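You operate a simulated robot arm through the tools that you are given. There is no shell and no other tool. Be economical: measure what you need, move in short steps, check, and stop when the job is done.

Carry out the task below with a simulated two-armed robot. There is one attempt and no reset: what you move stays moved.

TASK
Fetch the Small flap folder from the top of the green table and set it on the 200 m and over shelf. Then fetch the Water small white box from the top of the green table and set it on the bench top. Then put the Lemon long white box from the top of the green table on the under 200 m shelf. Then turn the count dial to 1. Then take the apple bottle from the bench top and leave it in the green crate. Then open the bench cupboard door, take the grease can and leave it on the cupboard shelf, then shut the door. Then take the narrow white crate on the bench top and put it away on the top of the end shelf. Then turn the height dial to 165 mm. Then fetch the metal post and stand it on the shelf of the black table. Then take the yellow block and put it in the large tray. Then take the orange suction cup and leave it on the red tray. Then pull the left bench drawer open. Keep to this order. Set down upright: flap folder, small white box, grease can, metal post, orange suction cup.

Only the result counts: the job must be done as asked and must still hold three seconds after the hand-in. Knocking over, shifting, dropping, spilling or breaking anything else fails it.

THE ROBOT
Two 7-joint arms with two-finger parallel grippers on one trunk, on a base that drives. Base frame: it is fixed to the floor where the robot stands at the start and does not move with it; the origin is under the middle of the robot, x ahead of it, y to its left, z up; the surface under the hand at the start is at about z = 620. Readings come in mm, rad, newtons and seconds.
The left shoulder is at the start at [82, 101, 907], the right one opposite. With the tool pointing down near the work surface each hand reaches from about 280 to 560 mm from the robot's upright axis, wherever it stands, measured 20 degrees to its own side. Places, roughly: 200 m and over shelf [2400, 4000, 1000]; apple bottle [0, 3750, 1000]; bench cupboard door [0, 3500, 500]; bench top [-300, 4300, 800]; count dial [700, -600, 900]; cupboard shelf [-400, 3500, 500]; flap folder [500, 0, 750]; grease can [-500, 3500, 1000]; green crate (38x26x13 cm) [-4800, 3200, 800]; height dial [-200, 4400, 900]; large tray [-4000, 2000, 250]; left bench drawer [-200, 4800, 700]; long white box [750, 0, 750]; metal post [0, 4500, 1000]; narrow white crate (44x17x10 cm) [-600, 4100, 900]; orange suction cup (5x5x5 cm) [-100, 5300, 900]; red tray [0, 4000, 750]; shelf of the black table [-4100, 1700, 300]; small white box [250, -250, 750]; top of the end shelf (19x60 cm) [-7300, 8800, 900]; under 200 m shelf [2400, 4500, 1000]; yellow block (6x5x4 cm) [-100, 4700, 900]. Payload 2.4 kg a hand.
The tool frame of a hand sits at the grasp point between the pads (the TCP): z along the fingers, y along the line on which they close. The tips reach 24 mm beyond it. Largest opening 68 mm; finger width 17, thickness 10; the body of the gripper, 40 by 70 mm, starts 41 mm behind the TCP.
Orientation is told as [roll, pitch, yaw] about the base's x, y, z axes, in that order, counted from this pose: with the fingers straight down and closing along the base's y, the tool's x points along the base's -x, its y along +y and its z along -z.

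THE INTERFACE
- The arms move only by the tool jog_arm. It takes "left_motion", "right_motion" or both (then of equal length, played together; a hand with none holds still); each is text: rows parted by semicolons, each of 6 numbers parted by spaces: the shift along the tool's x, y, z in mm, then the turn, a rotation vector about the tool's x, y, z in rad. In form: x y z wx wy wz; .... A call has 1 to 8 rows; each row is the pose to reach, as a shift and turn from the pose commanded when the call began, along the tool's axes at that moment. "left_hand" and "right_hand" are, for a hand that has rows, the gripper command, from -1 (shut) to 1 (fully open), values between in proportion, set as the call begins (left out, the last holds). Rows are played at 5 a second. More than 50 mm and 0.15 rad between two rows, or a gripper value outside its range, and nothing of the call is played. Where a pose cannot be reached the arm comes as near as it can. A force on the tool above 40 N (or 10 N above the force at the start of the call, whichever is more), or a blocked arm, ends the call early, and 0.2 s more pass. The fingers move at their own pace (about 72 mm/s each) and stop on an object; they squeeze with about 21 N. The grip force told is the motor's: it shows also when the fingers shut on nothing. Time passes only in rows, and 0.2 s behind the last, so rows that repeat a pose let the fingers close. It gives the time, the measured TCP pose, the force on the tool (base axes), the opening and the grip force at its end, in the units of the frame above (readings bear some noise), with the torque about the TCP (base axes, N m) and any sound that the robot's microphone picked up.
- Cameras (640 x 400 px; columns grow to the right, rows downward): "scene" is now at [183.3, -15.6, 1069.9]; the picture's right is [-0.30, -0.95, 0.00], its down [-0.55, 0.17, -0.82] and it looks along [0.78, -0.25, -0.58] (base axes); focal length 214 px, centre (320, 200). "left" rides on the left gripper at [84, -11, -75] in its tool frame; the picture's right is [0.13, 0.99, 0.00], its down [-0.60, 0.08, -0.79] and it looks along [-0.79, 0.10, 0.61] (tool axes); focal length 251 px, centre (320, 200). "right" rides on the right gripper at [84, 11, -75] in its tool frame; the picture's right is [-0.13, 0.99, 0.00], its down [-0.60, -0.08, -0.79] and it looks along [-0.79, -0.10, 0.61] (tool axes); focal length 251 px, centre (320, 200). There is no depth. A picture from a camera that has moved, and an enlarged one, comes with that camera's place and axes in the base frame and with its lens. The place of the scene camera against the robot may be out by one fixed shift of up to 12 mm in any direction.
- grab_frame(camera): a new picture of that camera. No time passes.
- lift_body(by): slides the trunk up (or, below 0, down) by that many mm; the arms and the scene camera ride with it, the base frame stays. It gives what a move gives, with no picture.
- steer(legs): drives the robot by 1 to 6 legs, each [ahead, left, turn to the left] in mm, mm and rad, along the robot's own axes; the way and the turn of a leg run together, so that a leg with both is an arc; at most 1500 mm and 3.142 rad a leg. The arms and the cameras ride along, it lands a little off, and it stops where it bumps. It gives what a move gives.
- turn_head(pan, tilt): turns the head with the scene camera to pan (to the left, within 1.501 rad either way) and tilt (down, from -0.506 to 1.204), counted from straight ahead of the robot. It gives what a move gives.
- zoom(camera, box): a new picture of the part [left, top, right, bottom] of that camera's present view, enlarged. No time passes.
- job_done(): hands the job in; it is judged then, once.

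Go step by step. Nothing tells you exact positions but the pictures and the camera data: compare them with the known pose of the tool, close in by small moves and look again before you grip or let go. The budget is 556 turns and 370 pictures, counting those below and the enlarged ones. Unless the task says otherwise, let go and move clear before handing in.

The tools are called after ">>>" as name(argument=value, ...) on one line, values as JSON. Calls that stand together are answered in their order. jog_arm: Moves the arms, as the interface text tells. Its arguments: {"type":"object","properties":{"left_motion":{"type":"string"},"left_hand":{"type":"number"},"right_motion":{"type":"string"},"right_hand":{"type":"number"}},"required":[]} The other tools are called the same way: lift_body (by) slides the trunk up or down; steer (legs) drives the base; turn_head (pan, tilt) turns the head that bears the scene camera; grab_frame (camera) takes a picture; zoom (camera, box) takes an enlarged picture of a part of a camera's view; job_done () hands the job in.

At the start:

```text
clock: 0.0
left_tool_pos: [436.2, 114.8, 929.3]
left_tcp_rot: [-0.001, -0.002, -0.001]
left_force: [0.7, 0.3, 0.2]
left_moment: [-0.01, 0.03, 0.0]
left_grip_width: 68.0
left_grasp_force: 0.0
right_tool_pos: [393.2, -174.4, 941.9]
right_tcp_rot: [-0.002, 0.0, -0.001]
right_force: [-0.3, -0.8, -1.0]
right_moment: [0.0, -0.01, -0.01]
right_grip_width: 67.9
right_grasp_force: 0.1
trunk travel left (down, up): [-125.0, 724.0]
robot x, y, heading: [-0.6, -2.2, -0.003]
head pan, tilt: [-0.305, 0.614]
```

scene: 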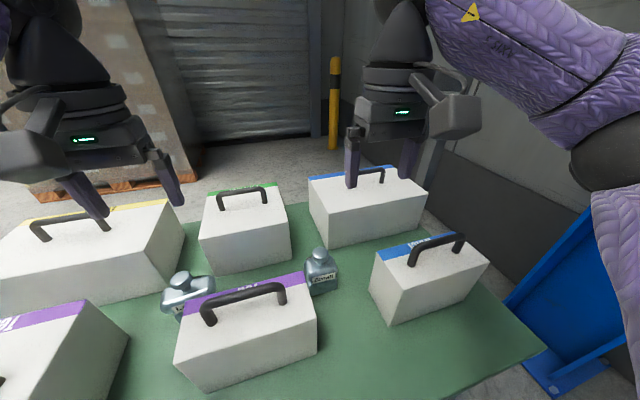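
right: 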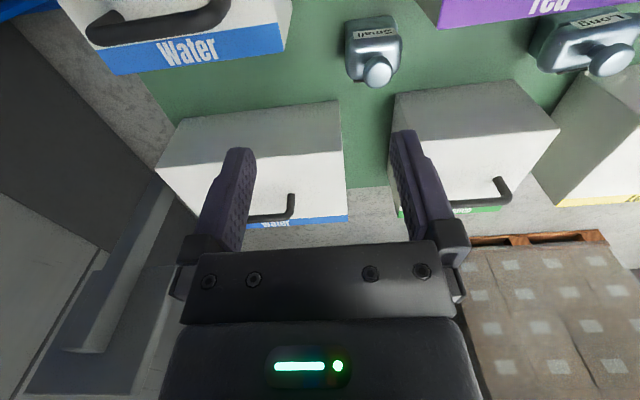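
left: 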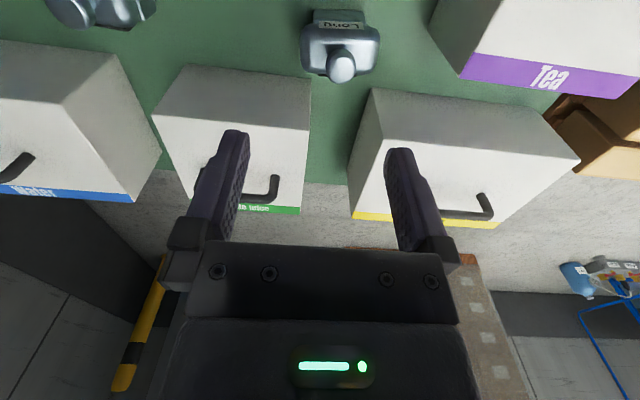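

I see a green table with white handled boxes and two small silvery items labelled "Small" and "Long" (the flap folders). I'll look closer first.

>>> zoom(camera="scene", box=[140, 180, 380, 330])

>>> zoom(camera="right", box=[300, 0, 460, 100])

>>> zoom(camera="scene", box=[280, 150, 520, 300])

```text
2.67 times, centred on (260, 255) of scene
camera zoom: at [183.3, -15.6, 1069.9], right [-0.3, -0.95, 0.0], down [-0.55, 0.17, -0.82], along [0.78, -0.25, -0.58], focal length 572 px, centre (480, 53)
```

zoom: 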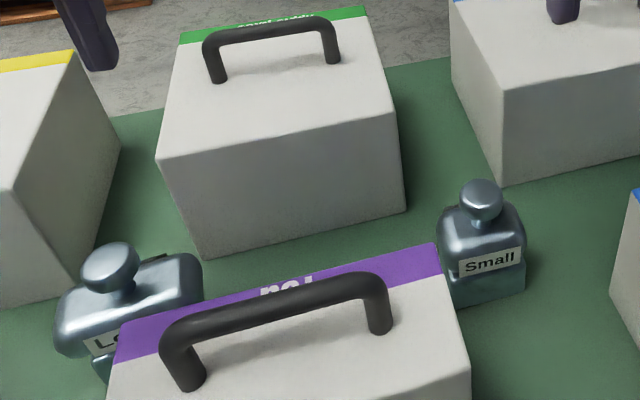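

```text
4.00 times, centred on (380, 50) of right
camera zoom: at [308.2, -166.1, 1016.3], right [0.13, 0.99, 0.0], down [0.6, -0.08, 0.79], along [0.79, -0.1, -0.61], focal length 1006 px, centre (80, 800)
```

zoom: 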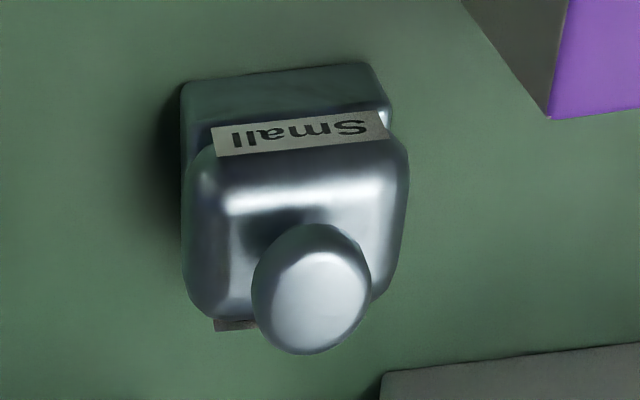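

```text
2.67 times, centred on (400, 225) of scene
camera zoom: at [183.3, -15.6, 1069.9], right [-0.3, -0.95, 0.0], down [-0.55, 0.17, -0.82], along [0.78, -0.25, -0.58], focal length 572 px, centre (107, 133)
```

zoom: 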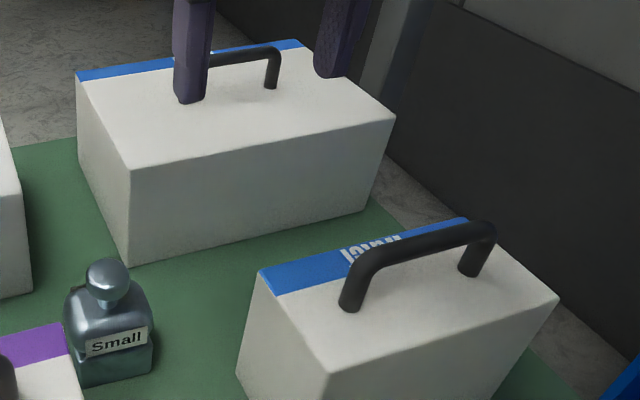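

The Small folder's knob works out at about [476, -111, 695]. Before moving I'll survey the room with the head.

>>> turn_head(pan=1.4, tilt=0.2)

>>> grab_frame(camera="scene")

>>> turn_head(pan=0.5, tilt=0.2)

>>> grab_frame(camera="scene")

>>> turn_head(pan=-1.0, tilt=0.2)

>>> grab_frame(camera="scene")

>>> turn_head(pan=-0.305, tilt=0.9)

>>> grab_frame(camera="scene")

```text
clock: 1.7
left_tool_pos: [436.0, 115.0, 930.1]
left_tcp_rot: [-0.002, 0.001, 0.0]
left_force: [0.6, -0.3, 0.9]
left_moment: [0.01, 0.03, -0.02]
left_grip_width: 68.0
left_grasp_force: 0.1
right_tool_pos: [393.8, -176.3, 941.3]
right_tcp_rot: [0.0, 0.001, -0.001]
right_force: [1.0, -0.6, 0.2]
right_moment: [0.03, 0.04, 0.02]
right_grip_width: 67.9
right_grasp_force: 0.1
trunk travel left (down, up): [-125.0, 724.0]
robot x, y, heading: [-4.6, 3.1, 0.001]
head pan, tilt: [1.4, 0.201]
```

```text
363 pictures are left
camera scene: at [115.4, 102.7, 1107.9], right [0.99, -0.17, 0.0], down [-0.03, -0.2, -0.98], along [0.17, 0.97, -0.2], focal length 214 px, centre (320, 200)
```

scene: 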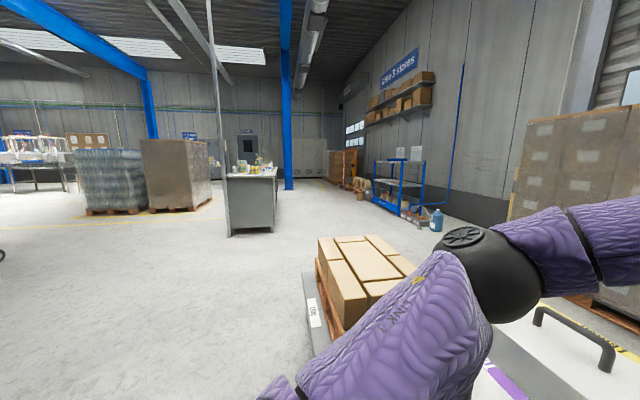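

```text
clock: 2.9
left_tool_pos: [437.5, 114.8, 929.0]
left_tcp_rot: [0.001, 0.0, 0.0]
left_force: [0.1, -0.5, -0.4]
left_moment: [0.01, 0.0, 0.01]
left_grip_width: 67.9
left_grasp_force: 0.0
right_tool_pos: [393.4, -176.8, 942.4]
right_tcp_rot: [-0.001, -0.001, 0.0]
right_force: [0.5, -1.0, 0.0]
right_moment: [0.0, 0.04, 0.01]
right_grip_width: 68.2
right_grasp_force: 0.1
trunk travel left (down, up): [-125.0, 724.0]
robot x, y, heading: [-2.2, -0.6, -0.004]
head pan, tilt: [0.499, 0.201]
```

```text
362 pictures are left
camera scene: at [181.3, 55.5, 1107.9], right [0.48, -0.88, 0.0], down [-0.18, -0.1, -0.98], along [0.86, 0.47, -0.2], focal length 214 px, centre (320, 200)
```

scene: 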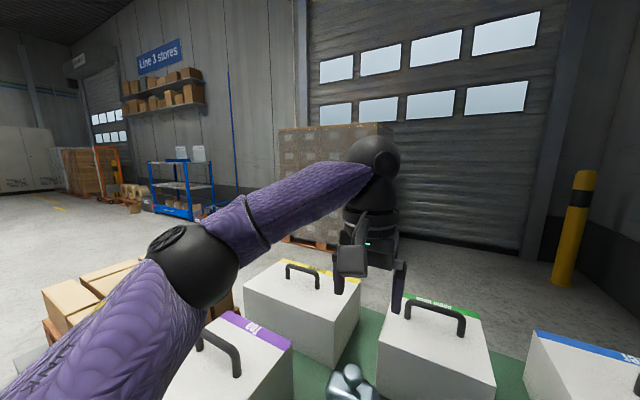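

```text
clock: 4.5
left_tool_pos: [437.3, 114.4, 930.2]
left_tcp_rot: [0.0, 0.001, -0.001]
left_force: [-0.6, -1.1, -0.1]
left_moment: [-0.01, 0.0, 0.0]
left_grip_width: 68.2
left_grasp_force: 0.1
right_tool_pos: [394.0, -175.3, 942.3]
right_tcp_rot: [0.0, 0.0, 0.001]
right_force: [-0.2, 0.5, 0.9]
right_moment: [0.03, 0.01, -0.04]
right_grip_width: 68.0
right_grasp_force: 0.2
trunk travel left (down, up): [-125.0, 724.0]
robot x, y, heading: [0.0, 1.1, -0.001]
head pan, tilt: [-1.0, 0.201]
```

```text
361 pictures are left
camera scene: at [149.9, -67.5, 1107.9], right [-0.84, -0.54, 0.0], down [-0.11, 0.17, -0.98], along [0.53, -0.82, -0.2], focal length 214 px, centre (320, 200)
```

scene: 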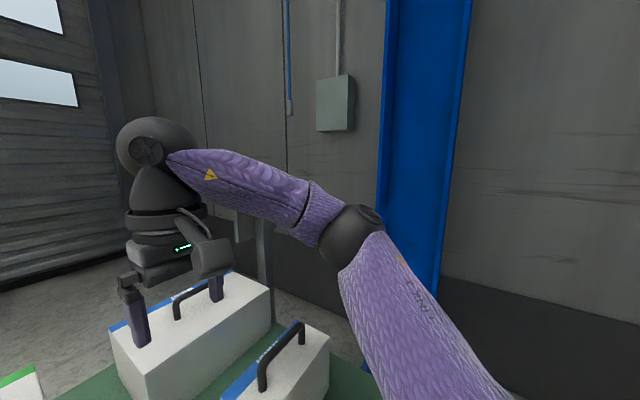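

```text
clock: 5.6
left_tool_pos: [436.6, 114.7, 930.8]
left_tcp_rot: [-0.001, 0.001, 0.0]
left_force: [0.5, -0.1, 0.4]
left_moment: [0.01, -0.03, -0.02]
left_grip_width: 67.8
left_grasp_force: 0.1
right_tool_pos: [393.8, -175.6, 943.1]
right_tcp_rot: [0.001, 0.001, -0.002]
right_force: [-0.4, 0.1, 0.4]
right_moment: [-0.02, 0.02, -0.03]
right_grip_width: 68.2
right_grasp_force: 0.1
trunk travel left (down, up): [-125.0, 724.0]
robot x, y, heading: [-1.2, 2.1, -0.002]
head pan, tilt: [-0.305, 0.901]
```

```text
360 pictures are left
camera scene: at [171.5, -11.9, 1046.4], right [-0.3, -0.95, 0.0], down [-0.75, 0.24, -0.62], along [0.59, -0.19, -0.78], focal length 214 px, centre (320, 200)
```

scene: 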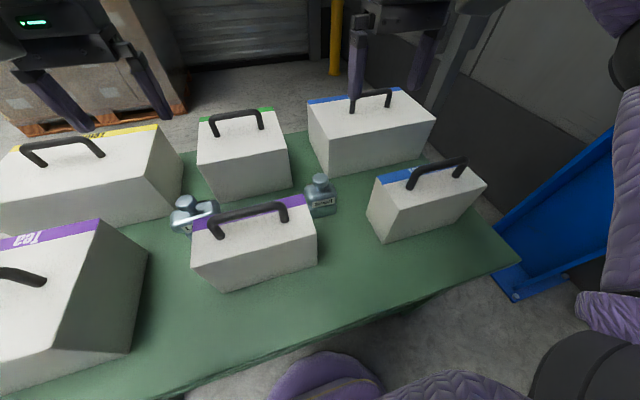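

The layout matches: blue racks for the 200 m shelves, and a grey bench beyond. Now the right hand goes above the Small folder's knob.

>>> jog_arm(right_motion="-20 16 36 0 0 0; -41 32 75 0 0 0; -62 48 112 0 0 0; -82 64 150 0 0 0", right_hand=1)

>>> grab_frame(camera="right")

>>> grab_frame(camera="scene")

```text
clock: 6.6
left_tool_pos: [437.4, 115.5, 930.6]
left_tcp_rot: [-0.002, 0.0, 0.0]
left_force: [0.4, 0.4, -0.1]
left_moment: [-0.01, -0.01, -0.01]
left_grip_width: 68.1
left_grasp_force: 0.0
right_tool_pos: [477.3, -110.4, 792.8]
right_tcp_rot: [-0.001, 0.0, 0.001]
right_force: [-0.6, 0.6, -0.4]
right_moment: [0.0, 0.0, -0.01]
right_grip_width: 67.9
right_grasp_force: 0.1
trunk travel left (down, up): [-125.0, 724.0]
robot x, y, heading: [-0.2, -2.0, -0.002]
head pan, tilt: [-0.305, 0.901]
```

```text
359 pictures are left
camera right: at [392.3, -100.7, 867.1], right [0.13, 0.99, 0.0], down [0.6, -0.08, 0.79], along [0.79, -0.1, -0.61], focal length 251 px, centre (320, 200)
```

right: 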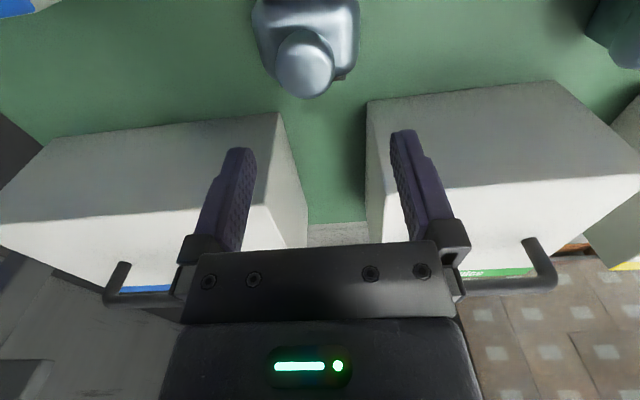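

```text
358 pictures are left
camera scene: at [171.4, -11.9, 1046.3], right [-0.3, -0.95, 0.0], down [-0.75, 0.24, -0.62], along [0.59, -0.19, -0.78], focal length 214 px, centre (320, 200)
```

scene: 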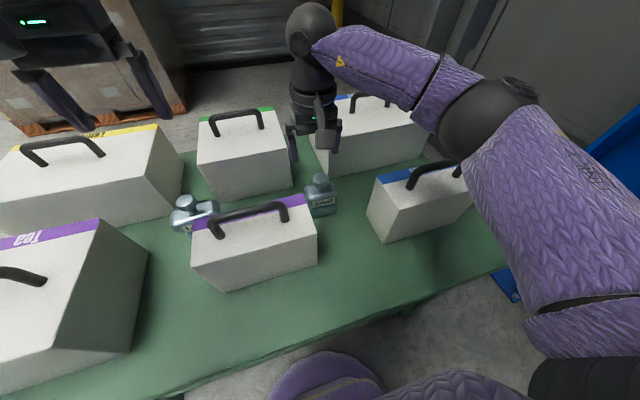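

The knob lies about 10 mm to the right and somewhat nearer than the hand. I'll correct, come lower and look again.

>>> jog_arm(right_motion="6 -8 15 0 0 0; 11 -8 35 0 0 0")

>>> grab_frame(camera="right")

>>> zoom(camera="scene", box=[240, 110, 400, 230])

```text
clock: 7.2
left_tool_pos: [436.8, 116.4, 931.3]
left_tcp_rot: [-0.001, 0.001, 0.0]
left_force: [-0.2, -0.1, 0.3]
left_moment: [-0.01, 0.0, -0.01]
left_grip_width: 68.0
left_grasp_force: 0.0
right_tool_pos: [466.0, -116.7, 759.4]
right_tcp_rot: [-0.001, 0.0, 0.002]
right_force: [-0.4, 0.1, -0.5]
right_moment: [0.04, -0.01, -0.01]
right_grip_width: 68.1
right_grasp_force: 0.1
trunk travel left (down, up): [-125.0, 724.0]
robot x, y, heading: [0.0, 2.0, 0.002]
head pan, tilt: [-0.305, 0.901]
```

```text
357 pictures are left
camera right: at [380.3, -108.4, 833.1], right [0.13, 0.99, 0.0], down [0.6, -0.08, 0.79], along [0.79, -0.1, -0.61], focal length 251 px, centre (320, 200)
```

right: 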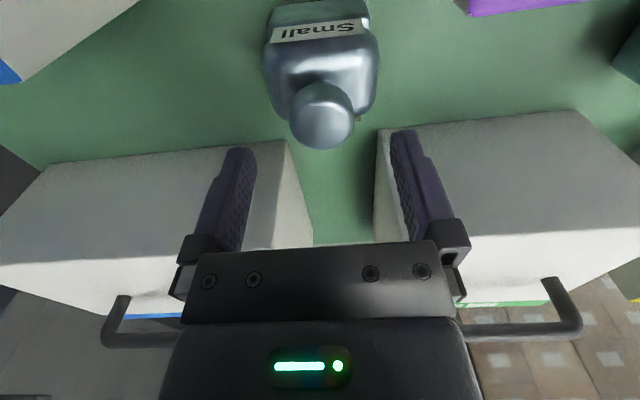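

```text
3.33 times, centred on (320, 170) of scene
camera zoom: at [171.5, -11.8, 1046.3], right [-0.3, -0.95, 0.0], down [-0.75, 0.24, -0.62], along [0.59, -0.19, -0.78], focal length 715 px, centre (320, 300)
```

zoom: 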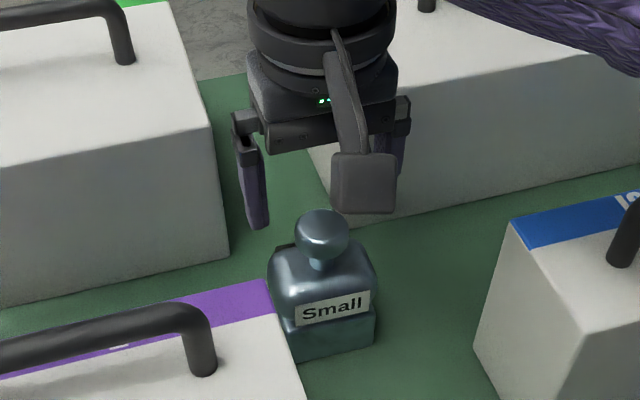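

The knob triangulates to [460, -117, 714], about 35 mm wide. I'll lower around it and close.

>>> jog_arm(right_motion="6 0 20 0 0 0; 6 0 41 0 0 0; 6 0 41 0 0 0")

>>> grab_frame(camera="right")

>>> zoom(camera="scene", box=[240, 110, 400, 230])

```text
clock: 8.0
left_tool_pos: [435.4, 114.7, 930.0]
left_tcp_rot: [0.0, 0.001, 0.002]
left_force: [-0.1, 0.7, 0.6]
left_moment: [0.0, -0.01, 0.01]
left_grip_width: 67.9
left_grasp_force: 0.1
right_tool_pos: [457.7, -118.4, 717.8]
right_tcp_rot: [-0.001, -0.002, 0.001]
right_force: [1.8, 0.1, 10.3]
right_moment: [0.35, -0.02, 0.03]
right_grip_width: 68.0
right_grasp_force: 0.2
trunk travel left (down, up): [-125.0, 724.0]
robot x, y, heading: [-3.3, -0.4, 0.002]
head pan, tilt: [-0.305, 0.901]
```

```text
355 pictures are left
camera right: at [373.3, -109.1, 792.0], right [0.13, 0.99, 0.0], down [0.6, -0.08, 0.79], along [0.79, -0.1, -0.61], focal length 251 px, centre (320, 200)
```

right: 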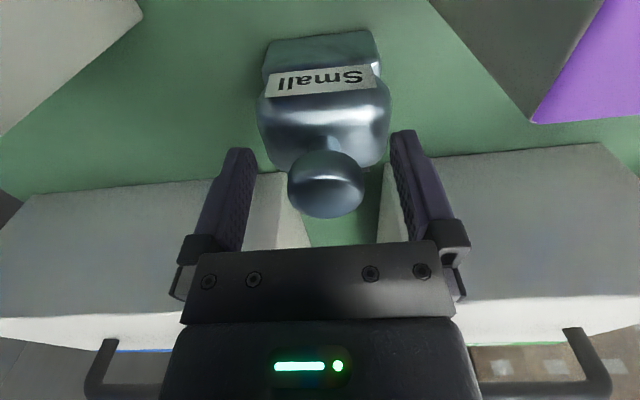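

```text
3.33 times, centred on (320, 170) of scene
camera zoom: at [170.9, -11.7, 1046.6], right [-0.3, -0.95, 0.0], down [-0.75, 0.24, -0.62], along [0.59, -0.19, -0.78], focal length 715 px, centre (320, 300)
```

zoom: 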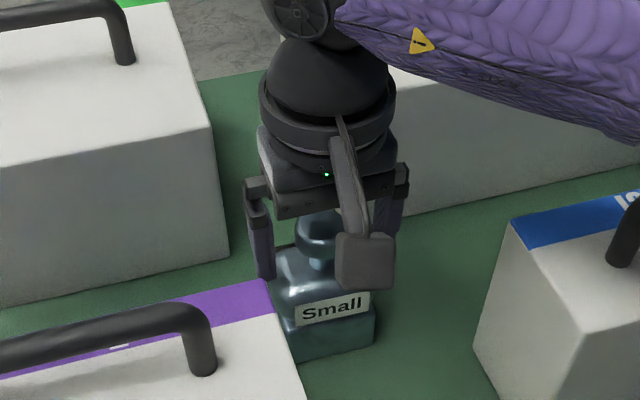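

The left fingertip touched the folder's shoulder (10 N). I'll rise 7 mm and then close on the knob.

>>> jog_arm(right_motion="0 0 -7 0 0 0; 0 0 -7 0 0 0")

>>> jog_arm(right_motion="0 0 0 0 0 0; 0 0 0 0 0 0; 0 0 0 0 0 0; 0 0 0 0 0 0", right_hand=-1)

>>> grab_frame(camera="right")

```text
clock: 8.6
left_tool_pos: [437.1, 116.2, 928.8]
left_tcp_rot: [0.0, 0.002, 0.001]
left_force: [0.0, 0.1, -0.2]
left_moment: [-0.01, 0.03, 0.01]
left_grip_width: 67.8
left_grasp_force: 0.0
right_tool_pos: [457.8, -119.2, 724.4]
right_tcp_rot: [0.001, -0.001, 0.0]
right_force: [0.0, -0.4, 0.7]
right_moment: [0.01, 0.01, 0.0]
right_grip_width: 68.1
right_grasp_force: 0.0
trunk travel left (down, up): [-125.0, 724.0]
robot x, y, heading: [1.2, -2.0, -0.002]
head pan, tilt: [-0.305, 0.901]
```

```text
clock: 9.6
left_tool_pos: [435.9, 114.8, 930.0]
left_tcp_rot: [-0.001, -0.001, 0.0]
left_force: [-0.3, 0.3, -0.4]
left_moment: [-0.03, 0.0, -0.02]
left_grip_width: 68.1
left_grasp_force: 0.0
right_tool_pos: [458.2, -119.5, 725.0]
right_tcp_rot: [-0.001, -0.001, 0.001]
right_force: [0.0, 1.0, 1.0]
right_moment: [-0.07, 0.01, 0.02]
right_grip_width: 33.1
right_grasp_force: 20.8
trunk travel left (down, up): [-125.0, 724.0]
robot x, y, heading: [-2.3, -2.7, -0.0]
head pan, tilt: [-0.305, 0.901]
```

```text
353 pictures are left
camera right: at [373.3, -109.2, 798.2], right [0.13, 0.99, 0.0], down [0.6, -0.08, 0.79], along [0.79, -0.1, -0.61], focal length 251 px, centre (320, 200)
```

right: 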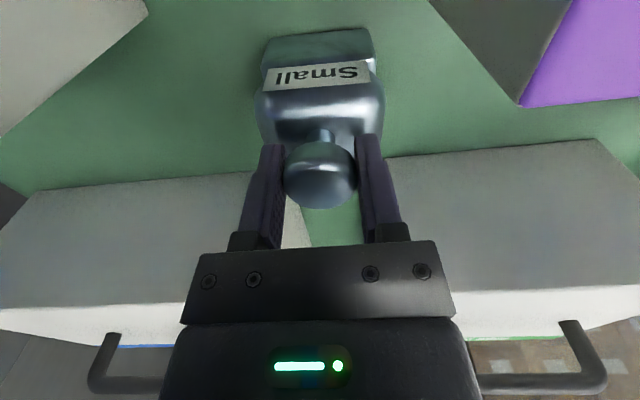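

The knob is held at 33 mm width. Now I'll lift it.

>>> jog_arm(right_motion="0 0 -10 0 0 0; 0 0 -40 0 0 0; 0 0 -80 0 0 0; 0 0 -120 0 0 0; 0 0 -160 0 0 0; 0 0 -200 0 0 0; 0 0 -230 0 0 0")

>>> grab_frame(camera="right")

>>> turn_head(pan=0, tilt=0.6)

>>> grab_frame(camera="scene")

```text
clock: 11.2
left_tool_pos: [437.1, 115.6, 930.7]
left_tcp_rot: [0.002, 0.0, -0.001]
left_force: [-0.5, 0.7, 0.2]
left_moment: [-0.02, 0.02, 0.02]
left_grip_width: 67.9
left_grasp_force: 0.1
right_tool_pos: [458.8, -121.8, 954.5]
right_tcp_rot: [-0.002, -0.001, 0.002]
right_force: [0.1, 0.2, -4.3]
right_moment: [0.0, 0.0, -0.03]
right_grip_width: 33.3
right_grasp_force: 20.6
trunk travel left (down, up): [-125.0, 724.0]
robot x, y, heading: [1.4, 0.8, 0.002]
head pan, tilt: [-0.305, 0.901]
```

```text
352 pictures are left
camera right: at [373.3, -112.4, 1027.9], right [0.13, 0.99, 0.0], down [0.6, -0.08, 0.79], along [0.79, -0.1, -0.61], focal length 251 px, centre (320, 200)
```

right: 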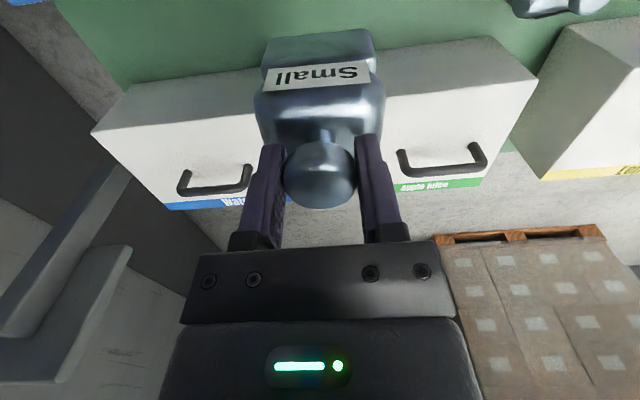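

```text
clock: 12.0
left_tool_pos: [437.1, 115.1, 929.0]
left_tcp_rot: [0.0, 0.001, 0.0]
left_force: [-0.1, -0.1, -0.6]
left_moment: [0.02, -0.01, -0.02]
left_grip_width: 68.4
left_grasp_force: 0.0
right_tool_pos: [458.3, -122.1, 952.1]
right_tcp_rot: [0.0, 0.003, 0.0]
right_force: [-0.2, -0.5, -4.2]
right_moment: [-0.04, -0.02, 0.01]
right_grip_width: 33.2
right_grasp_force: 21.1
trunk travel left (down, up): [-125.0, 724.0]
robot x, y, heading: [2.8, 0.8, -0.001]
head pan, tilt: [0.0, 0.6]
```

```text
351 pictures are left
camera scene: at [188.1, 10.8, 1071.0], right [0.0, -1.0, 0.0], down [-0.57, 0.0, -0.82], along [0.82, 0.0, -0.57], focal length 214 px, centre (320, 200)
```

scene: 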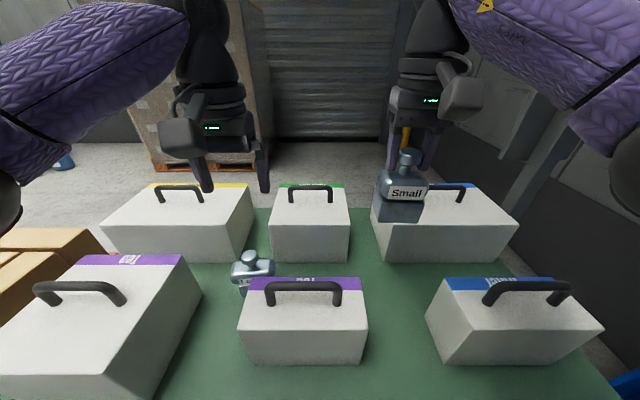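

The folder is lifted and hanging upright. I'll back off and drive round the pallet towards the blue rack, checking on the way.

>>> steer(legs=[[-450, 0, 0], [0, 1300, 0], [0, 1250, 0]])

>>> turn_head(pan=0.4, tilt=0.2)

>>> grab_frame(camera="scene")

>>> turn_head(pan=1.4, tilt=0.3)

>>> grab_frame(camera="scene")

```text
clock: 26.8
left_tool_pos: [-4.3, 2686.3, 929.9]
left_tcp_rot: [0.0, -0.001, -0.003]
left_force: [-0.5, 0.2, -0.3]
left_moment: [0.04, -0.01, 0.0]
left_grip_width: 68.0
left_grasp_force: 0.0
right_tool_pos: [17.0, 2447.9, 953.2]
right_tcp_rot: [0.001, -0.001, -0.003]
right_force: [0.7, 0.5, -3.7]
right_moment: [0.01, 0.02, 0.0]
right_grip_width: 33.1
right_grasp_force: 20.9
trunk travel left (down, up): [-125.0, 724.0]
robot x, y, heading: [-439.4, 2573.0, -0.003]
head pan, tilt: [0.0, 0.6]
```

```text
clock: 27.7
left_tool_pos: [-3.7, 2684.2, 929.5]
left_tcp_rot: [0.001, 0.0, -0.004]
left_force: [-0.4, -0.9, -0.2]
left_moment: [0.02, -0.02, -0.02]
left_grip_width: 68.1
left_grasp_force: 0.1
right_tool_pos: [16.3, 2449.0, 953.7]
right_tcp_rot: [-0.001, 0.0, -0.002]
right_force: [-0.3, -0.2, -4.1]
right_moment: [-0.03, 0.03, 0.0]
right_grip_width: 33.1
right_grasp_force: 20.8
trunk travel left (down, up): [-125.0, 724.0]
robot x, y, heading: [-439.1, 2571.4, -0.001]
head pan, tilt: [0.4, 0.201]
```

```text
350 pictures are left
camera scene: at [-255.7, 2618.6, 1107.7], right [0.39, -0.92, 0.0], down [-0.19, -0.08, -0.98], along [0.9, 0.38, -0.2], focal length 214 px, centre (320, 200)
```

scene: 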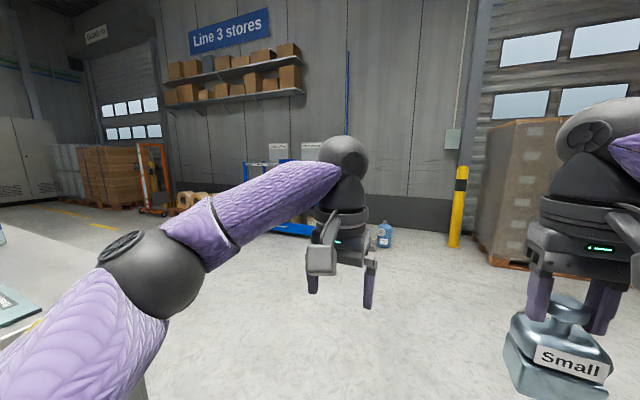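

```text
clock: 29.0
left_tool_pos: [-4.3, 2685.5, 928.9]
left_tcp_rot: [-0.001, 0.0, -0.005]
left_force: [0.3, 0.3, -0.4]
left_moment: [-0.03, 0.03, -0.02]
left_grip_width: 68.2
left_grasp_force: 0.1
right_tool_pos: [16.8, 2448.9, 953.4]
right_tcp_rot: [-0.002, 0.001, -0.005]
right_force: [-0.7, 1.0, -3.6]
right_moment: [-0.03, 0.01, 0.03]
right_grip_width: 33.1
right_grasp_force: 21.1
trunk travel left (down, up): [-125.0, 724.0]
robot x, y, heading: [-442.7, 2572.8, -0.005]
head pan, tilt: [1.4, 0.3]
```

```text
349 pictures are left
camera scene: at [-325.4, 2674.6, 1098.6], right [0.98, -0.17, 0.0], down [-0.05, -0.29, -0.96], along [0.17, 0.94, -0.3], focal length 214 px, centre (320, 200)
```

scene: 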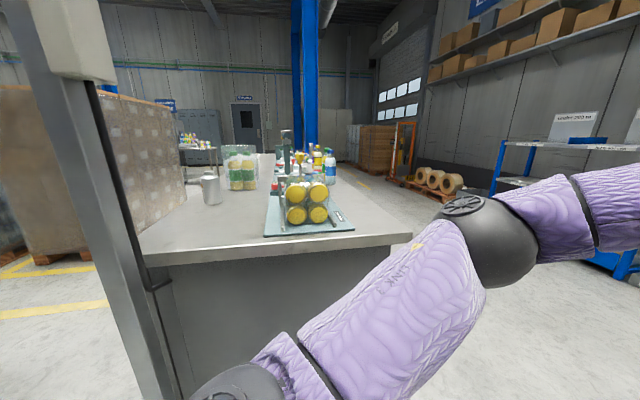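

The path along y≈2570 is clear; I'll drive ahead toward the rack.

>>> steer(legs=[[1400, 0, 0], [0, 900, 0]])

>>> turn_head(pan=0.2, tilt=0.2)

>>> grab_frame(camera="scene")

```text
clock: 40.2
left_tool_pos: [1374.6, 3596.1, 928.6]
left_tcp_rot: [0.001, 0.001, 0.008]
left_force: [0.5, 0.4, 0.2]
left_moment: [0.0, 0.0, 0.01]
left_grip_width: 68.0
left_grasp_force: 0.0
right_tool_pos: [1399.3, 3358.9, 953.4]
right_tcp_rot: [0.0, 0.0, 0.008]
right_force: [0.8, 0.0, -3.7]
right_moment: [-0.01, 0.01, 0.01]
right_grip_width: 33.0
right_grasp_force: 20.8
trunk travel left (down, up): [-125.0, 724.0]
robot x, y, heading: [939.2, 3478.0, 0.007]
head pan, tilt: [1.4, 0.3]
```

```text
clock: 41.6
left_tool_pos: [1376.4, 3597.0, 930.5]
left_tcp_rot: [0.0, 0.001, 0.007]
left_force: [0.4, 0.2, -0.9]
left_moment: [0.02, 0.01, -0.01]
left_grip_width: 68.2
left_grasp_force: 0.0
right_tool_pos: [1399.7, 3359.9, 951.8]
right_tcp_rot: [0.0, -0.001, 0.008]
right_force: [-0.2, -0.6, -4.4]
right_moment: [0.01, -0.02, 0.0]
right_grip_width: 33.2
right_grasp_force: 20.8
trunk travel left (down, up): [-125.0, 724.0]
robot x, y, heading: [937.7, 3478.0, 0.011]
head pan, tilt: [0.201, 0.201]
```

```text
348 pictures are left
camera scene: at [1130.5, 3508.6, 1107.8], right [0.21, -0.98, 0.0], down [-0.2, -0.04, -0.98], along [0.96, 0.2, -0.2], focal length 214 px, centre (320, 200)
```

scene: 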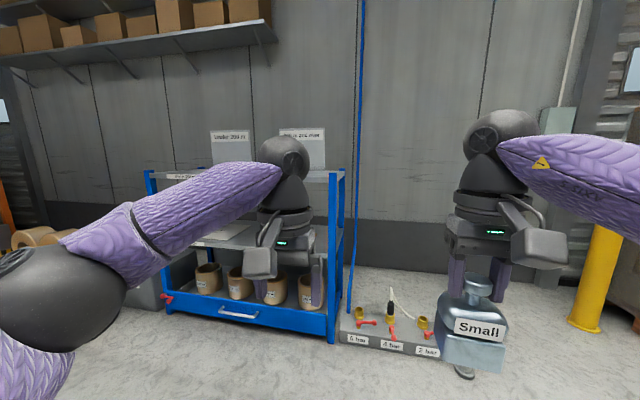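

The rack's right section (marked 200 m and over) is ahead. I'll raise the trunk to see its top shelf.

>>> lift_body(by=330)

>>> steer(legs=[[450, 400, 0]])

>>> turn_head(pan=0.0, tilt=0.4)

>>> grab_frame(camera="scene")

```text
clock: 44.9
left_tool_pos: [1375.4, 3596.9, 1259.5]
left_tcp_rot: [0.0, 0.001, 0.01]
left_force: [-0.5, -0.8, -0.5]
left_moment: [0.02, 0.03, 0.0]
left_grip_width: 68.2
left_grasp_force: 0.0
right_tool_pos: [1379.5, 3360.1, 1309.3]
right_tcp_rot: [0.001, -0.062, 0.008]
right_force: [-0.2, -0.1, -4.7]
right_moment: [0.0, 0.03, -0.02]
right_grip_width: 33.5
right_grasp_force: 20.9
trunk travel left (down, up): [-455.0, 394.0]
robot x, y, heading: [940.4, 3474.0, 0.004]
head pan, tilt: [0.201, 0.201]
```

```text
clock: 48.3
left_tool_pos: [1839.8, 3986.6, 1259.1]
left_tcp_rot: [0.0, -0.001, 0.004]
left_force: [0.1, -0.3, 0.2]
left_moment: [0.03, 0.01, 0.01]
left_grip_width: 68.0
left_grasp_force: 0.0
right_tool_pos: [1841.9, 3751.9, 1309.6]
right_tcp_rot: [0.0, -0.064, 0.004]
right_force: [-0.2, 0.1, -4.6]
right_moment: [0.0, 0.01, 0.02]
right_grip_width: 33.3
right_grasp_force: 21.1
trunk travel left (down, up): [-455.0, 394.0]
robot x, y, heading: [1400.2, 3873.4, -0.002]
head pan, tilt: [0.201, 0.201]
```

```text
clock: 49.0
left_tool_pos: [1839.1, 3987.7, 1259.6]
left_tcp_rot: [-0.002, 0.0, 0.004]
left_force: [0.2, 0.1, -0.4]
left_moment: [0.0, -0.01, -0.03]
left_grip_width: 67.9
left_grasp_force: 0.0
right_tool_pos: [1840.4, 3751.3, 1308.8]
right_tcp_rot: [0.001, -0.064, 0.002]
right_force: [0.9, -0.5, -3.8]
right_moment: [0.04, 0.04, 0.03]
right_grip_width: 33.2
right_grasp_force: 20.4
trunk travel left (down, up): [-455.0, 394.0]
robot x, y, heading: [1404.8, 3875.5, 0.0]
head pan, tilt: [0.0, 0.4]
```

```text
347 pictures are left
camera scene: at [1524.6, 3882.9, 1424.2], right [0.0, -1.0, 0.0], down [-0.39, 0.0, -0.92], along [0.92, 0.0, -0.39], focal length 214 px, centre (320, 200)
```

scene: 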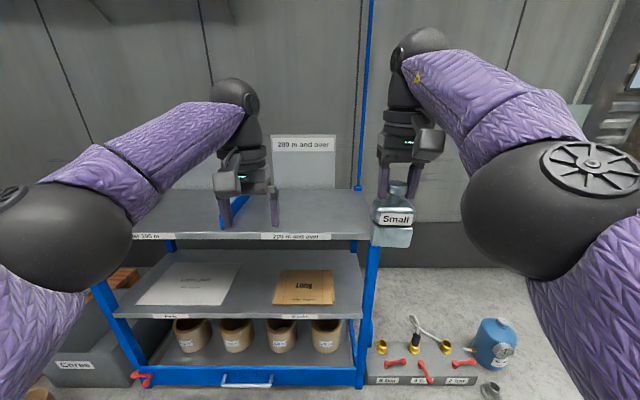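

The top shelf is at z≈1000, front edge at x≈2215, and the "200 m and over" label is around y≈3960. I'll drive in with the folder held high.

>>> steer(legs=[[440, 205, 0]])

>>> turn_head(pan=-0.2, tilt=0.7)

>>> grab_frame(camera="scene")

>>> grab_frame(camera="right")

```text
clock: 51.9
left_tool_pos: [2280.6, 4194.0, 1260.3]
left_tcp_rot: [0.0, 0.003, 0.002]
left_force: [-0.5, 0.5, 0.0]
left_moment: [0.0, 0.01, 0.0]
left_grip_width: 68.2
left_grasp_force: 0.2
right_tool_pos: [2283.1, 3958.4, 1309.6]
right_tcp_rot: [0.001, -0.064, 0.0]
right_force: [-0.7, 0.1, -4.3]
right_moment: [0.01, -0.03, 0.04]
right_grip_width: 33.3
right_grasp_force: 20.8
trunk travel left (down, up): [-455.0, 394.0]
robot x, y, heading: [1844.8, 4076.1, 0.005]
head pan, tilt: [0.0, 0.4]
```

```text
clock: 52.7
left_tool_pos: [2280.3, 4194.4, 1260.4]
left_tcp_rot: [0.001, 0.001, 0.001]
left_force: [0.0, 0.7, 0.0]
left_moment: [0.01, 0.01, 0.02]
left_grip_width: 68.1
left_grasp_force: 0.0
right_tool_pos: [2282.7, 3958.3, 1310.1]
right_tcp_rot: [0.0, -0.062, 0.002]
right_force: [0.5, 0.0, -3.5]
right_moment: [0.03, 0.01, 0.03]
right_grip_width: 33.1
right_grasp_force: 21.1
trunk travel left (down, up): [-455.0, 394.0]
robot x, y, heading: [1840.6, 4078.1, 0.003]
head pan, tilt: [-0.201, 0.7]
```

```text
346 pictures are left
camera scene: at [1956.8, 4072.9, 1397.4], right [-0.2, -0.98, 0.0], down [-0.63, 0.13, -0.77], along [0.75, -0.15, -0.64], focal length 214 px, centre (320, 200)
```

scene: 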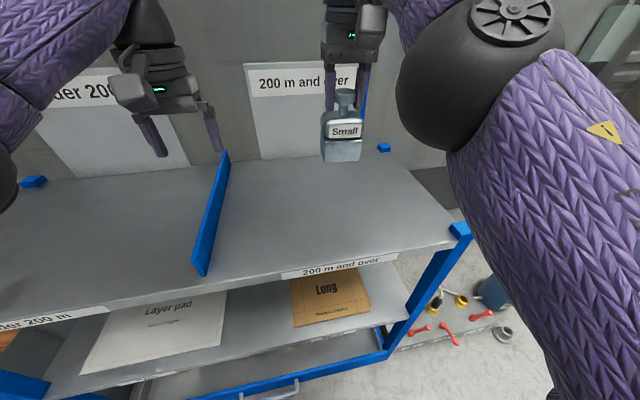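

```text
345 pictures are left
camera right: at [2193.0, 3966.8, 1378.5], right [0.13, 0.99, 0.01], down [0.55, -0.08, 0.83], along [0.82, -0.1, -0.56], focal length 251 px, centre (320, 200)
```

right: 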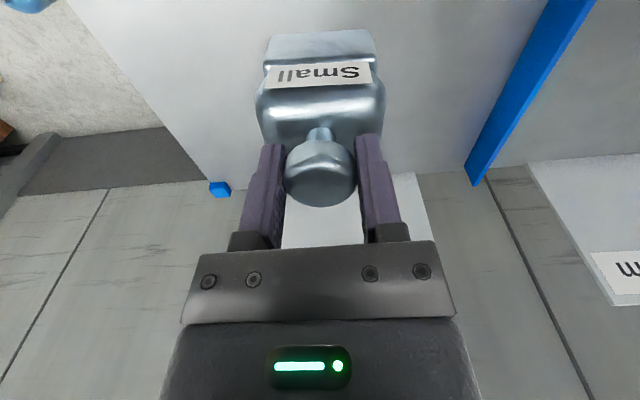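

The compartment runs over x 2215–2660 and y 3690–4270, with its surface at about 1000. I'll straighten the tilt, move in to x≈2340 and then lower.

>>> jog_arm(right_motion="-28 0 0 0 0.03 0; -56 0 10 0 0.062 0; -56 0 10 0 0.062 0")

```text
clock: 53.5
left_tool_pos: [2280.1, 4193.8, 1260.3]
left_tcp_rot: [-0.002, 0.001, 0.002]
left_force: [0.1, -0.4, -0.5]
left_moment: [0.03, -0.02, 0.02]
left_grip_width: 68.2
left_grasp_force: 0.0
right_tool_pos: [2286.2, 3963.5, 1281.6]
right_tcp_rot: [0.001, 0.0, 0.001]
right_force: [0.1, 0.0, -3.8]
right_moment: [-0.04, -0.01, 0.01]
right_grip_width: 33.3
right_grasp_force: 20.6
right hand out of reach, approached as far as the arm can: row 1, 2, 3
trunk travel left (down, up): [-455.0, 394.0]
robot x, y, heading: [1843.5, 4078.2, -0.004]
head pan, tilt: [-0.201, 0.7]
```

At that height it can't reach farther; now it is upright, I'll lower first and then go forward.

>>> jog_arm(right_motion="0 0 40 0 0 0; 0 0 80 0 0 0; 0 0 120 0 0 0; -25 0 120 0 0 0; -50 0 120 0 0 0; -50 0 120 0 0 0")

>>> zoom(camera="scene", box=[240, 60, 480, 210])

```text
clock: 54.9
left_tool_pos: [2280.7, 4194.1, 1258.9]
left_tcp_rot: [-0.002, 0.0, 0.003]
left_force: [1.1, 0.5, 0.1]
left_moment: [0.02, 0.0, -0.01]
left_grip_width: 68.0
left_grasp_force: 0.0
right_tool_pos: [2328.1, 3963.2, 1157.2]
right_tcp_rot: [0.0, 0.0, 0.006]
right_force: [1.0, 0.0, -4.2]
right_moment: [0.01, 0.06, -0.01]
right_grip_width: 33.1
right_grasp_force: 21.1
right hand out of reach, approached as far as the arm can: row 5, 6
trunk travel left (down, up): [-455.0, 394.0]
robot x, y, heading: [1840.3, 4078.1, -0.0]
head pan, tilt: [-0.201, 0.7]
```

```text
2.67 times, centred on (360, 135) of scene
camera zoom: at [1956.9, 4073.1, 1397.3], right [-0.2, -0.98, 0.0], down [-0.63, 0.13, -0.76], along [0.75, -0.15, -0.64], focal length 572 px, centre (213, 373)
```

zoom: 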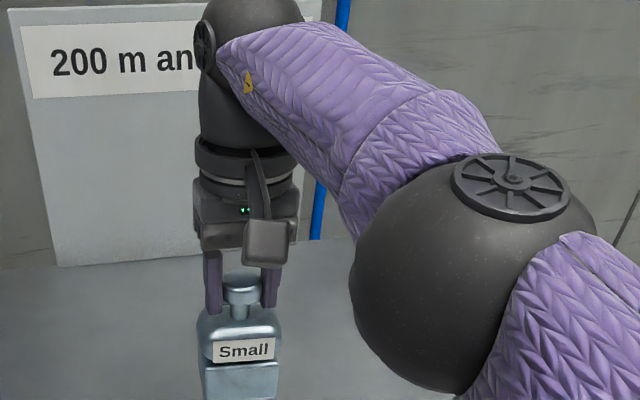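

x=2328 is well inside the shelf. I'll lower to just above the surface.

>>> jog_arm(right_motion="0 0 20 0 0 0; 0 0 40 0 0 0; 0 0 44 0 0 0")

>>> grab_frame(camera="scene")

```text
clock: 55.7
left_tool_pos: [2280.2, 4194.4, 1259.6]
left_tcp_rot: [0.0, 0.0, 0.0]
left_force: [-0.1, -0.4, 0.3]
left_moment: [0.0, -0.05, 0.0]
left_grip_width: 67.8
left_grasp_force: 0.0
right_tool_pos: [2328.9, 3962.5, 1114.2]
right_tcp_rot: [0.0, 0.0, 0.001]
right_force: [0.2, -0.2, -4.3]
right_moment: [0.01, 0.0, 0.0]
right_grip_width: 33.2
right_grasp_force: 20.8
trunk travel left (down, up): [-455.0, 394.0]
robot x, y, heading: [1845.1, 4082.5, 0.003]
head pan, tilt: [-0.201, 0.7]
```

```text
343 pictures are left
camera scene: at [1956.7, 4072.9, 1397.3], right [-0.2, -0.98, 0.0], down [-0.63, 0.13, -0.76], along [0.75, -0.15, -0.64], focal length 214 px, centre (320, 200)
```

scene: 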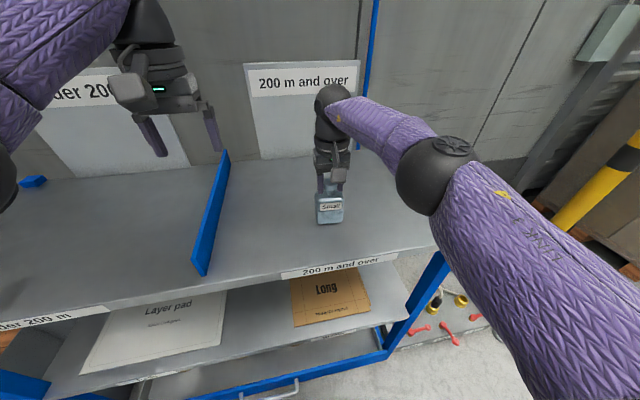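

Still free hanging. I'll step down slowly until contact.

>>> jog_arm(right_motion="0 0 4 0 0 0; 0 0 8 0 0 0")

>>> zoom(camera="scene", box=[280, 150, 380, 240])

```text
clock: 56.3
left_tool_pos: [2280.2, 4194.0, 1258.7]
left_tcp_rot: [0.002, 0.0, 0.002]
left_force: [-0.1, 0.7, 0.7]
left_moment: [-0.01, 0.0, -0.03]
left_grip_width: 68.2
left_grasp_force: 0.1
right_tool_pos: [2327.0, 3961.5, 1105.7]
right_tcp_rot: [0.001, 0.002, 0.001]
right_force: [-0.4, 0.7, -4.5]
right_moment: [0.02, 0.02, 0.02]
right_grip_width: 33.1
right_grasp_force: 21.9
trunk travel left (down, up): [-455.0, 394.0]
robot x, y, heading: [1845.2, 4078.7, -0.001]
head pan, tilt: [-0.201, 0.7]
```

```text
4.44 times, centred on (330, 195) of scene
camera zoom: at [1956.7, 4072.8, 1397.3], right [-0.2, -0.98, 0.0], down [-0.63, 0.13, -0.76], along [0.75, -0.15, -0.64], focal length 953 px, centre (276, 222)
```

zoom: 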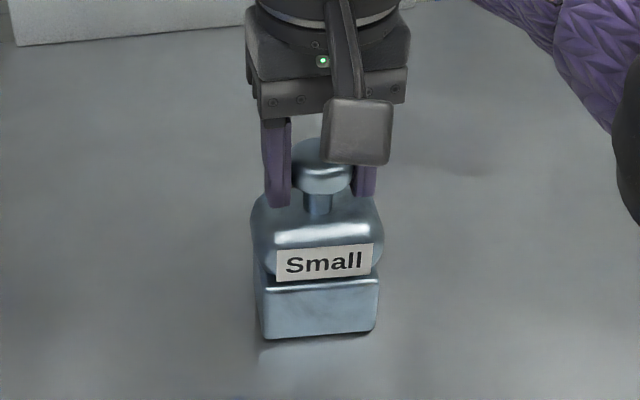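

>>> jog_arm(right_motion="0 0 2 0 0 0; 0 0 4 0 0 0")

>>> jog_arm(right_motion="0 0 2 0 0 0; 0 0 4 0 0 0")

```text
clock: 56.9
left_tool_pos: [2279.2, 4195.3, 1260.6]
left_tcp_rot: [0.0, 0.0, 0.001]
left_force: [0.2, 0.8, 0.3]
left_moment: [-0.01, 0.05, 0.0]
left_grip_width: 68.2
left_grasp_force: 0.0
right_tool_pos: [2327.4, 3964.2, 1104.0]
right_tcp_rot: [0.002, -0.004, 0.003]
right_force: [2.3, 4.0, 14.7]
right_moment: [0.02, 0.01, 0.09]
right_grip_width: 33.2
right_grasp_force: 21.8
trunk travel left (down, up): [-455.0, 394.0]
robot x, y, heading: [1842.3, 4079.3, 0.007]
head pan, tilt: [-0.201, 0.7]
```

```text
clock: 57.5
left_tool_pos: [2277.7, 4195.3, 1260.5]
left_tcp_rot: [0.0, -0.003, 0.003]
left_force: [0.3, -0.1, -1.1]
left_moment: [-0.02, 0.01, 0.0]
left_grip_width: 67.9
left_grasp_force: 0.1
right_tool_pos: [2325.7, 3963.5, 1100.4]
right_tcp_rot: [0.0, -0.001, 0.002]
right_force: [-3.5, 3.3, 16.4]
right_moment: [0.04, -0.09, 0.04]
right_grip_width: 33.6
right_grasp_force: 21.2
trunk travel left (down, up): [-455.0, 394.0]
robot x, y, heading: [1843.9, 4074.4, 0.001]
head pan, tilt: [-0.201, 0.7]
```

It's resting on the shelf. I'll ease the pressure, open the fingers, and rise straight up.

>>> jog_arm(right_motion="0 0 -3 0 0 0; 0 0 -3 0 0 0")

>>> jog_arm(right_motion="0 0 0 0 0 0; 0 0 0 0 0 0; 0 0 0 0 0 0; 0 0 0 0 0 0; 0 0 -20 0 0 0; 0 0 -60 0 0 0; 0 0 -100 0 0 0", right_hand=1)

>>> zoom(camera="scene", box=[280, 130, 400, 240])

```text
clock: 58.1
left_tool_pos: [2280.8, 4194.5, 1259.8]
left_tcp_rot: [0.0, 0.0, -0.001]
left_force: [0.5, 1.0, 0.9]
left_moment: [0.01, 0.01, 0.0]
left_grip_width: 68.1
left_grasp_force: 0.0
right_tool_pos: [2328.0, 3962.3, 1101.4]
right_tcp_rot: [0.001, 0.0, 0.001]
right_force: [-1.1, 0.0, -4.5]
right_moment: [-0.05, 0.04, 0.0]
right_grip_width: 33.3
right_grasp_force: 20.6
trunk travel left (down, up): [-455.0, 394.0]
robot x, y, heading: [1842.0, 4078.9, -0.001]
head pan, tilt: [-0.201, 0.7]
```

```text
clock: 59.7
left_tool_pos: [2278.3, 4195.8, 1258.7]
left_tcp_rot: [-0.002, -0.001, 0.001]
left_force: [0.7, 0.6, 0.0]
left_moment: [-0.02, 0.0, 0.02]
left_grip_width: 68.0
left_grasp_force: 0.1
right_tool_pos: [2314.3, 3964.1, 1203.1]
right_tcp_rot: [-0.003, -0.002, -0.007]
right_force: [-0.5, 0.1, 0.3]
right_moment: [-0.02, 0.0, -0.02]
right_grip_width: 68.1
right_grasp_force: 0.0
right hand out of reach, approached as far as the arm can: row 7
trunk travel left (down, up): [-455.0, 394.0]
robot x, y, heading: [1841.3, 4078.9, 0.003]
head pan, tilt: [-0.201, 0.7]
```

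```text
3.64 times, centred on (340, 185) of scene
camera zoom: at [1955.6, 4073.8, 1397.4], right [-0.2, -0.98, 0.0], down [-0.63, 0.13, -0.77], along [0.75, -0.15, -0.64], focal length 780 px, centre (247, 254)
```

zoom: 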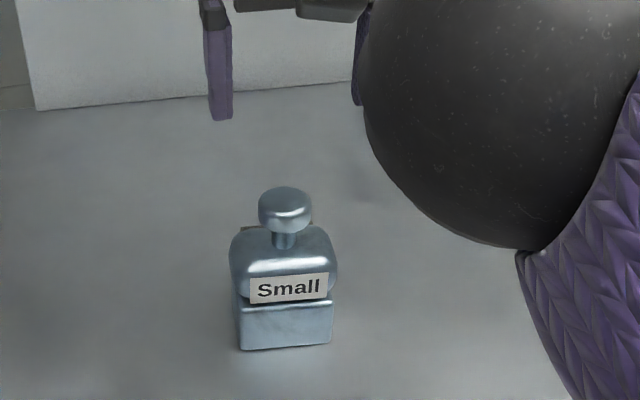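

The Small folder stands on the shelf. Now I'll drive back to the green table for the Water small box.

>>> steer(legs=[[-450, 0, 0], [0, -1500, 0], [-1400, 0, 0], [-430, 0, 0], [0, -1300, 0], [0, -1400, 0]])

>>> turn_head(pan=-0.3, tilt=0.6)

>>> grab_frame(camera="scene")

```text
clock: 91.2
left_tool_pos: [-86.1, -16.5, 1260.8]
left_tcp_rot: [-0.002, 0.001, -0.033]
left_force: [0.3, 0.6, -0.2]
left_moment: [0.03, 0.0, -0.01]
left_grip_width: 68.0
left_grasp_force: 0.2
right_tool_pos: [-59.3, -248.6, 1202.3]
right_tcp_rot: [0.001, 0.001, -0.041]
right_force: [0.8, -0.1, -0.7]
right_moment: [0.03, 0.0, -0.01]
right_grip_width: 67.9
right_grasp_force: 0.1
trunk travel left (down, up): [-455.0, 394.0]
robot x, y, heading: [-526.2, -117.6, -0.035]
head pan, tilt: [-0.201, 0.7]
```

```text
clock: 91.9
left_tool_pos: [-86.3, -16.5, 1260.3]
left_tcp_rot: [0.0, 0.0, -0.031]
left_force: [0.2, -0.1, 0.6]
left_moment: [0.02, -0.01, 0.0]
left_grip_width: 68.0
left_grasp_force: 0.0
right_tool_pos: [-59.8, -247.5, 1203.2]
right_tcp_rot: [0.001, -0.001, -0.039]
right_force: [0.2, 0.5, 0.3]
right_moment: [-0.01, -0.01, 0.04]
right_grip_width: 68.0
right_grasp_force: 0.0
trunk travel left (down, up): [-455.0, 394.0]
robot x, y, heading: [-525.4, -116.4, -0.035]
head pan, tilt: [-0.3, 0.6]
```

```text
340 pictures are left
camera scene: at [-413.0, -135.5, 1405.9], right [-0.33, -0.95, 0.0], down [-0.53, 0.18, -0.82], along [0.78, -0.27, -0.57], focal length 214 px, centre (320, 200)
```

scene: 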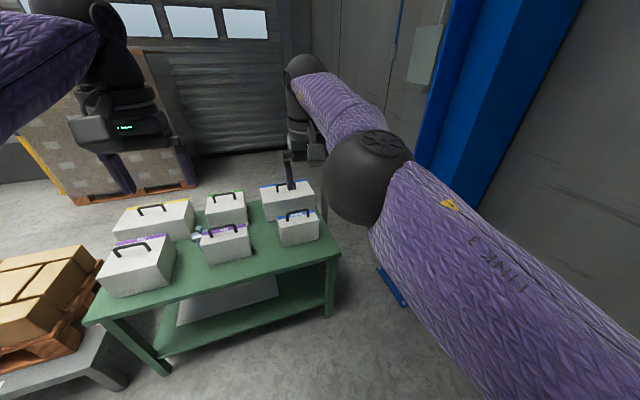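

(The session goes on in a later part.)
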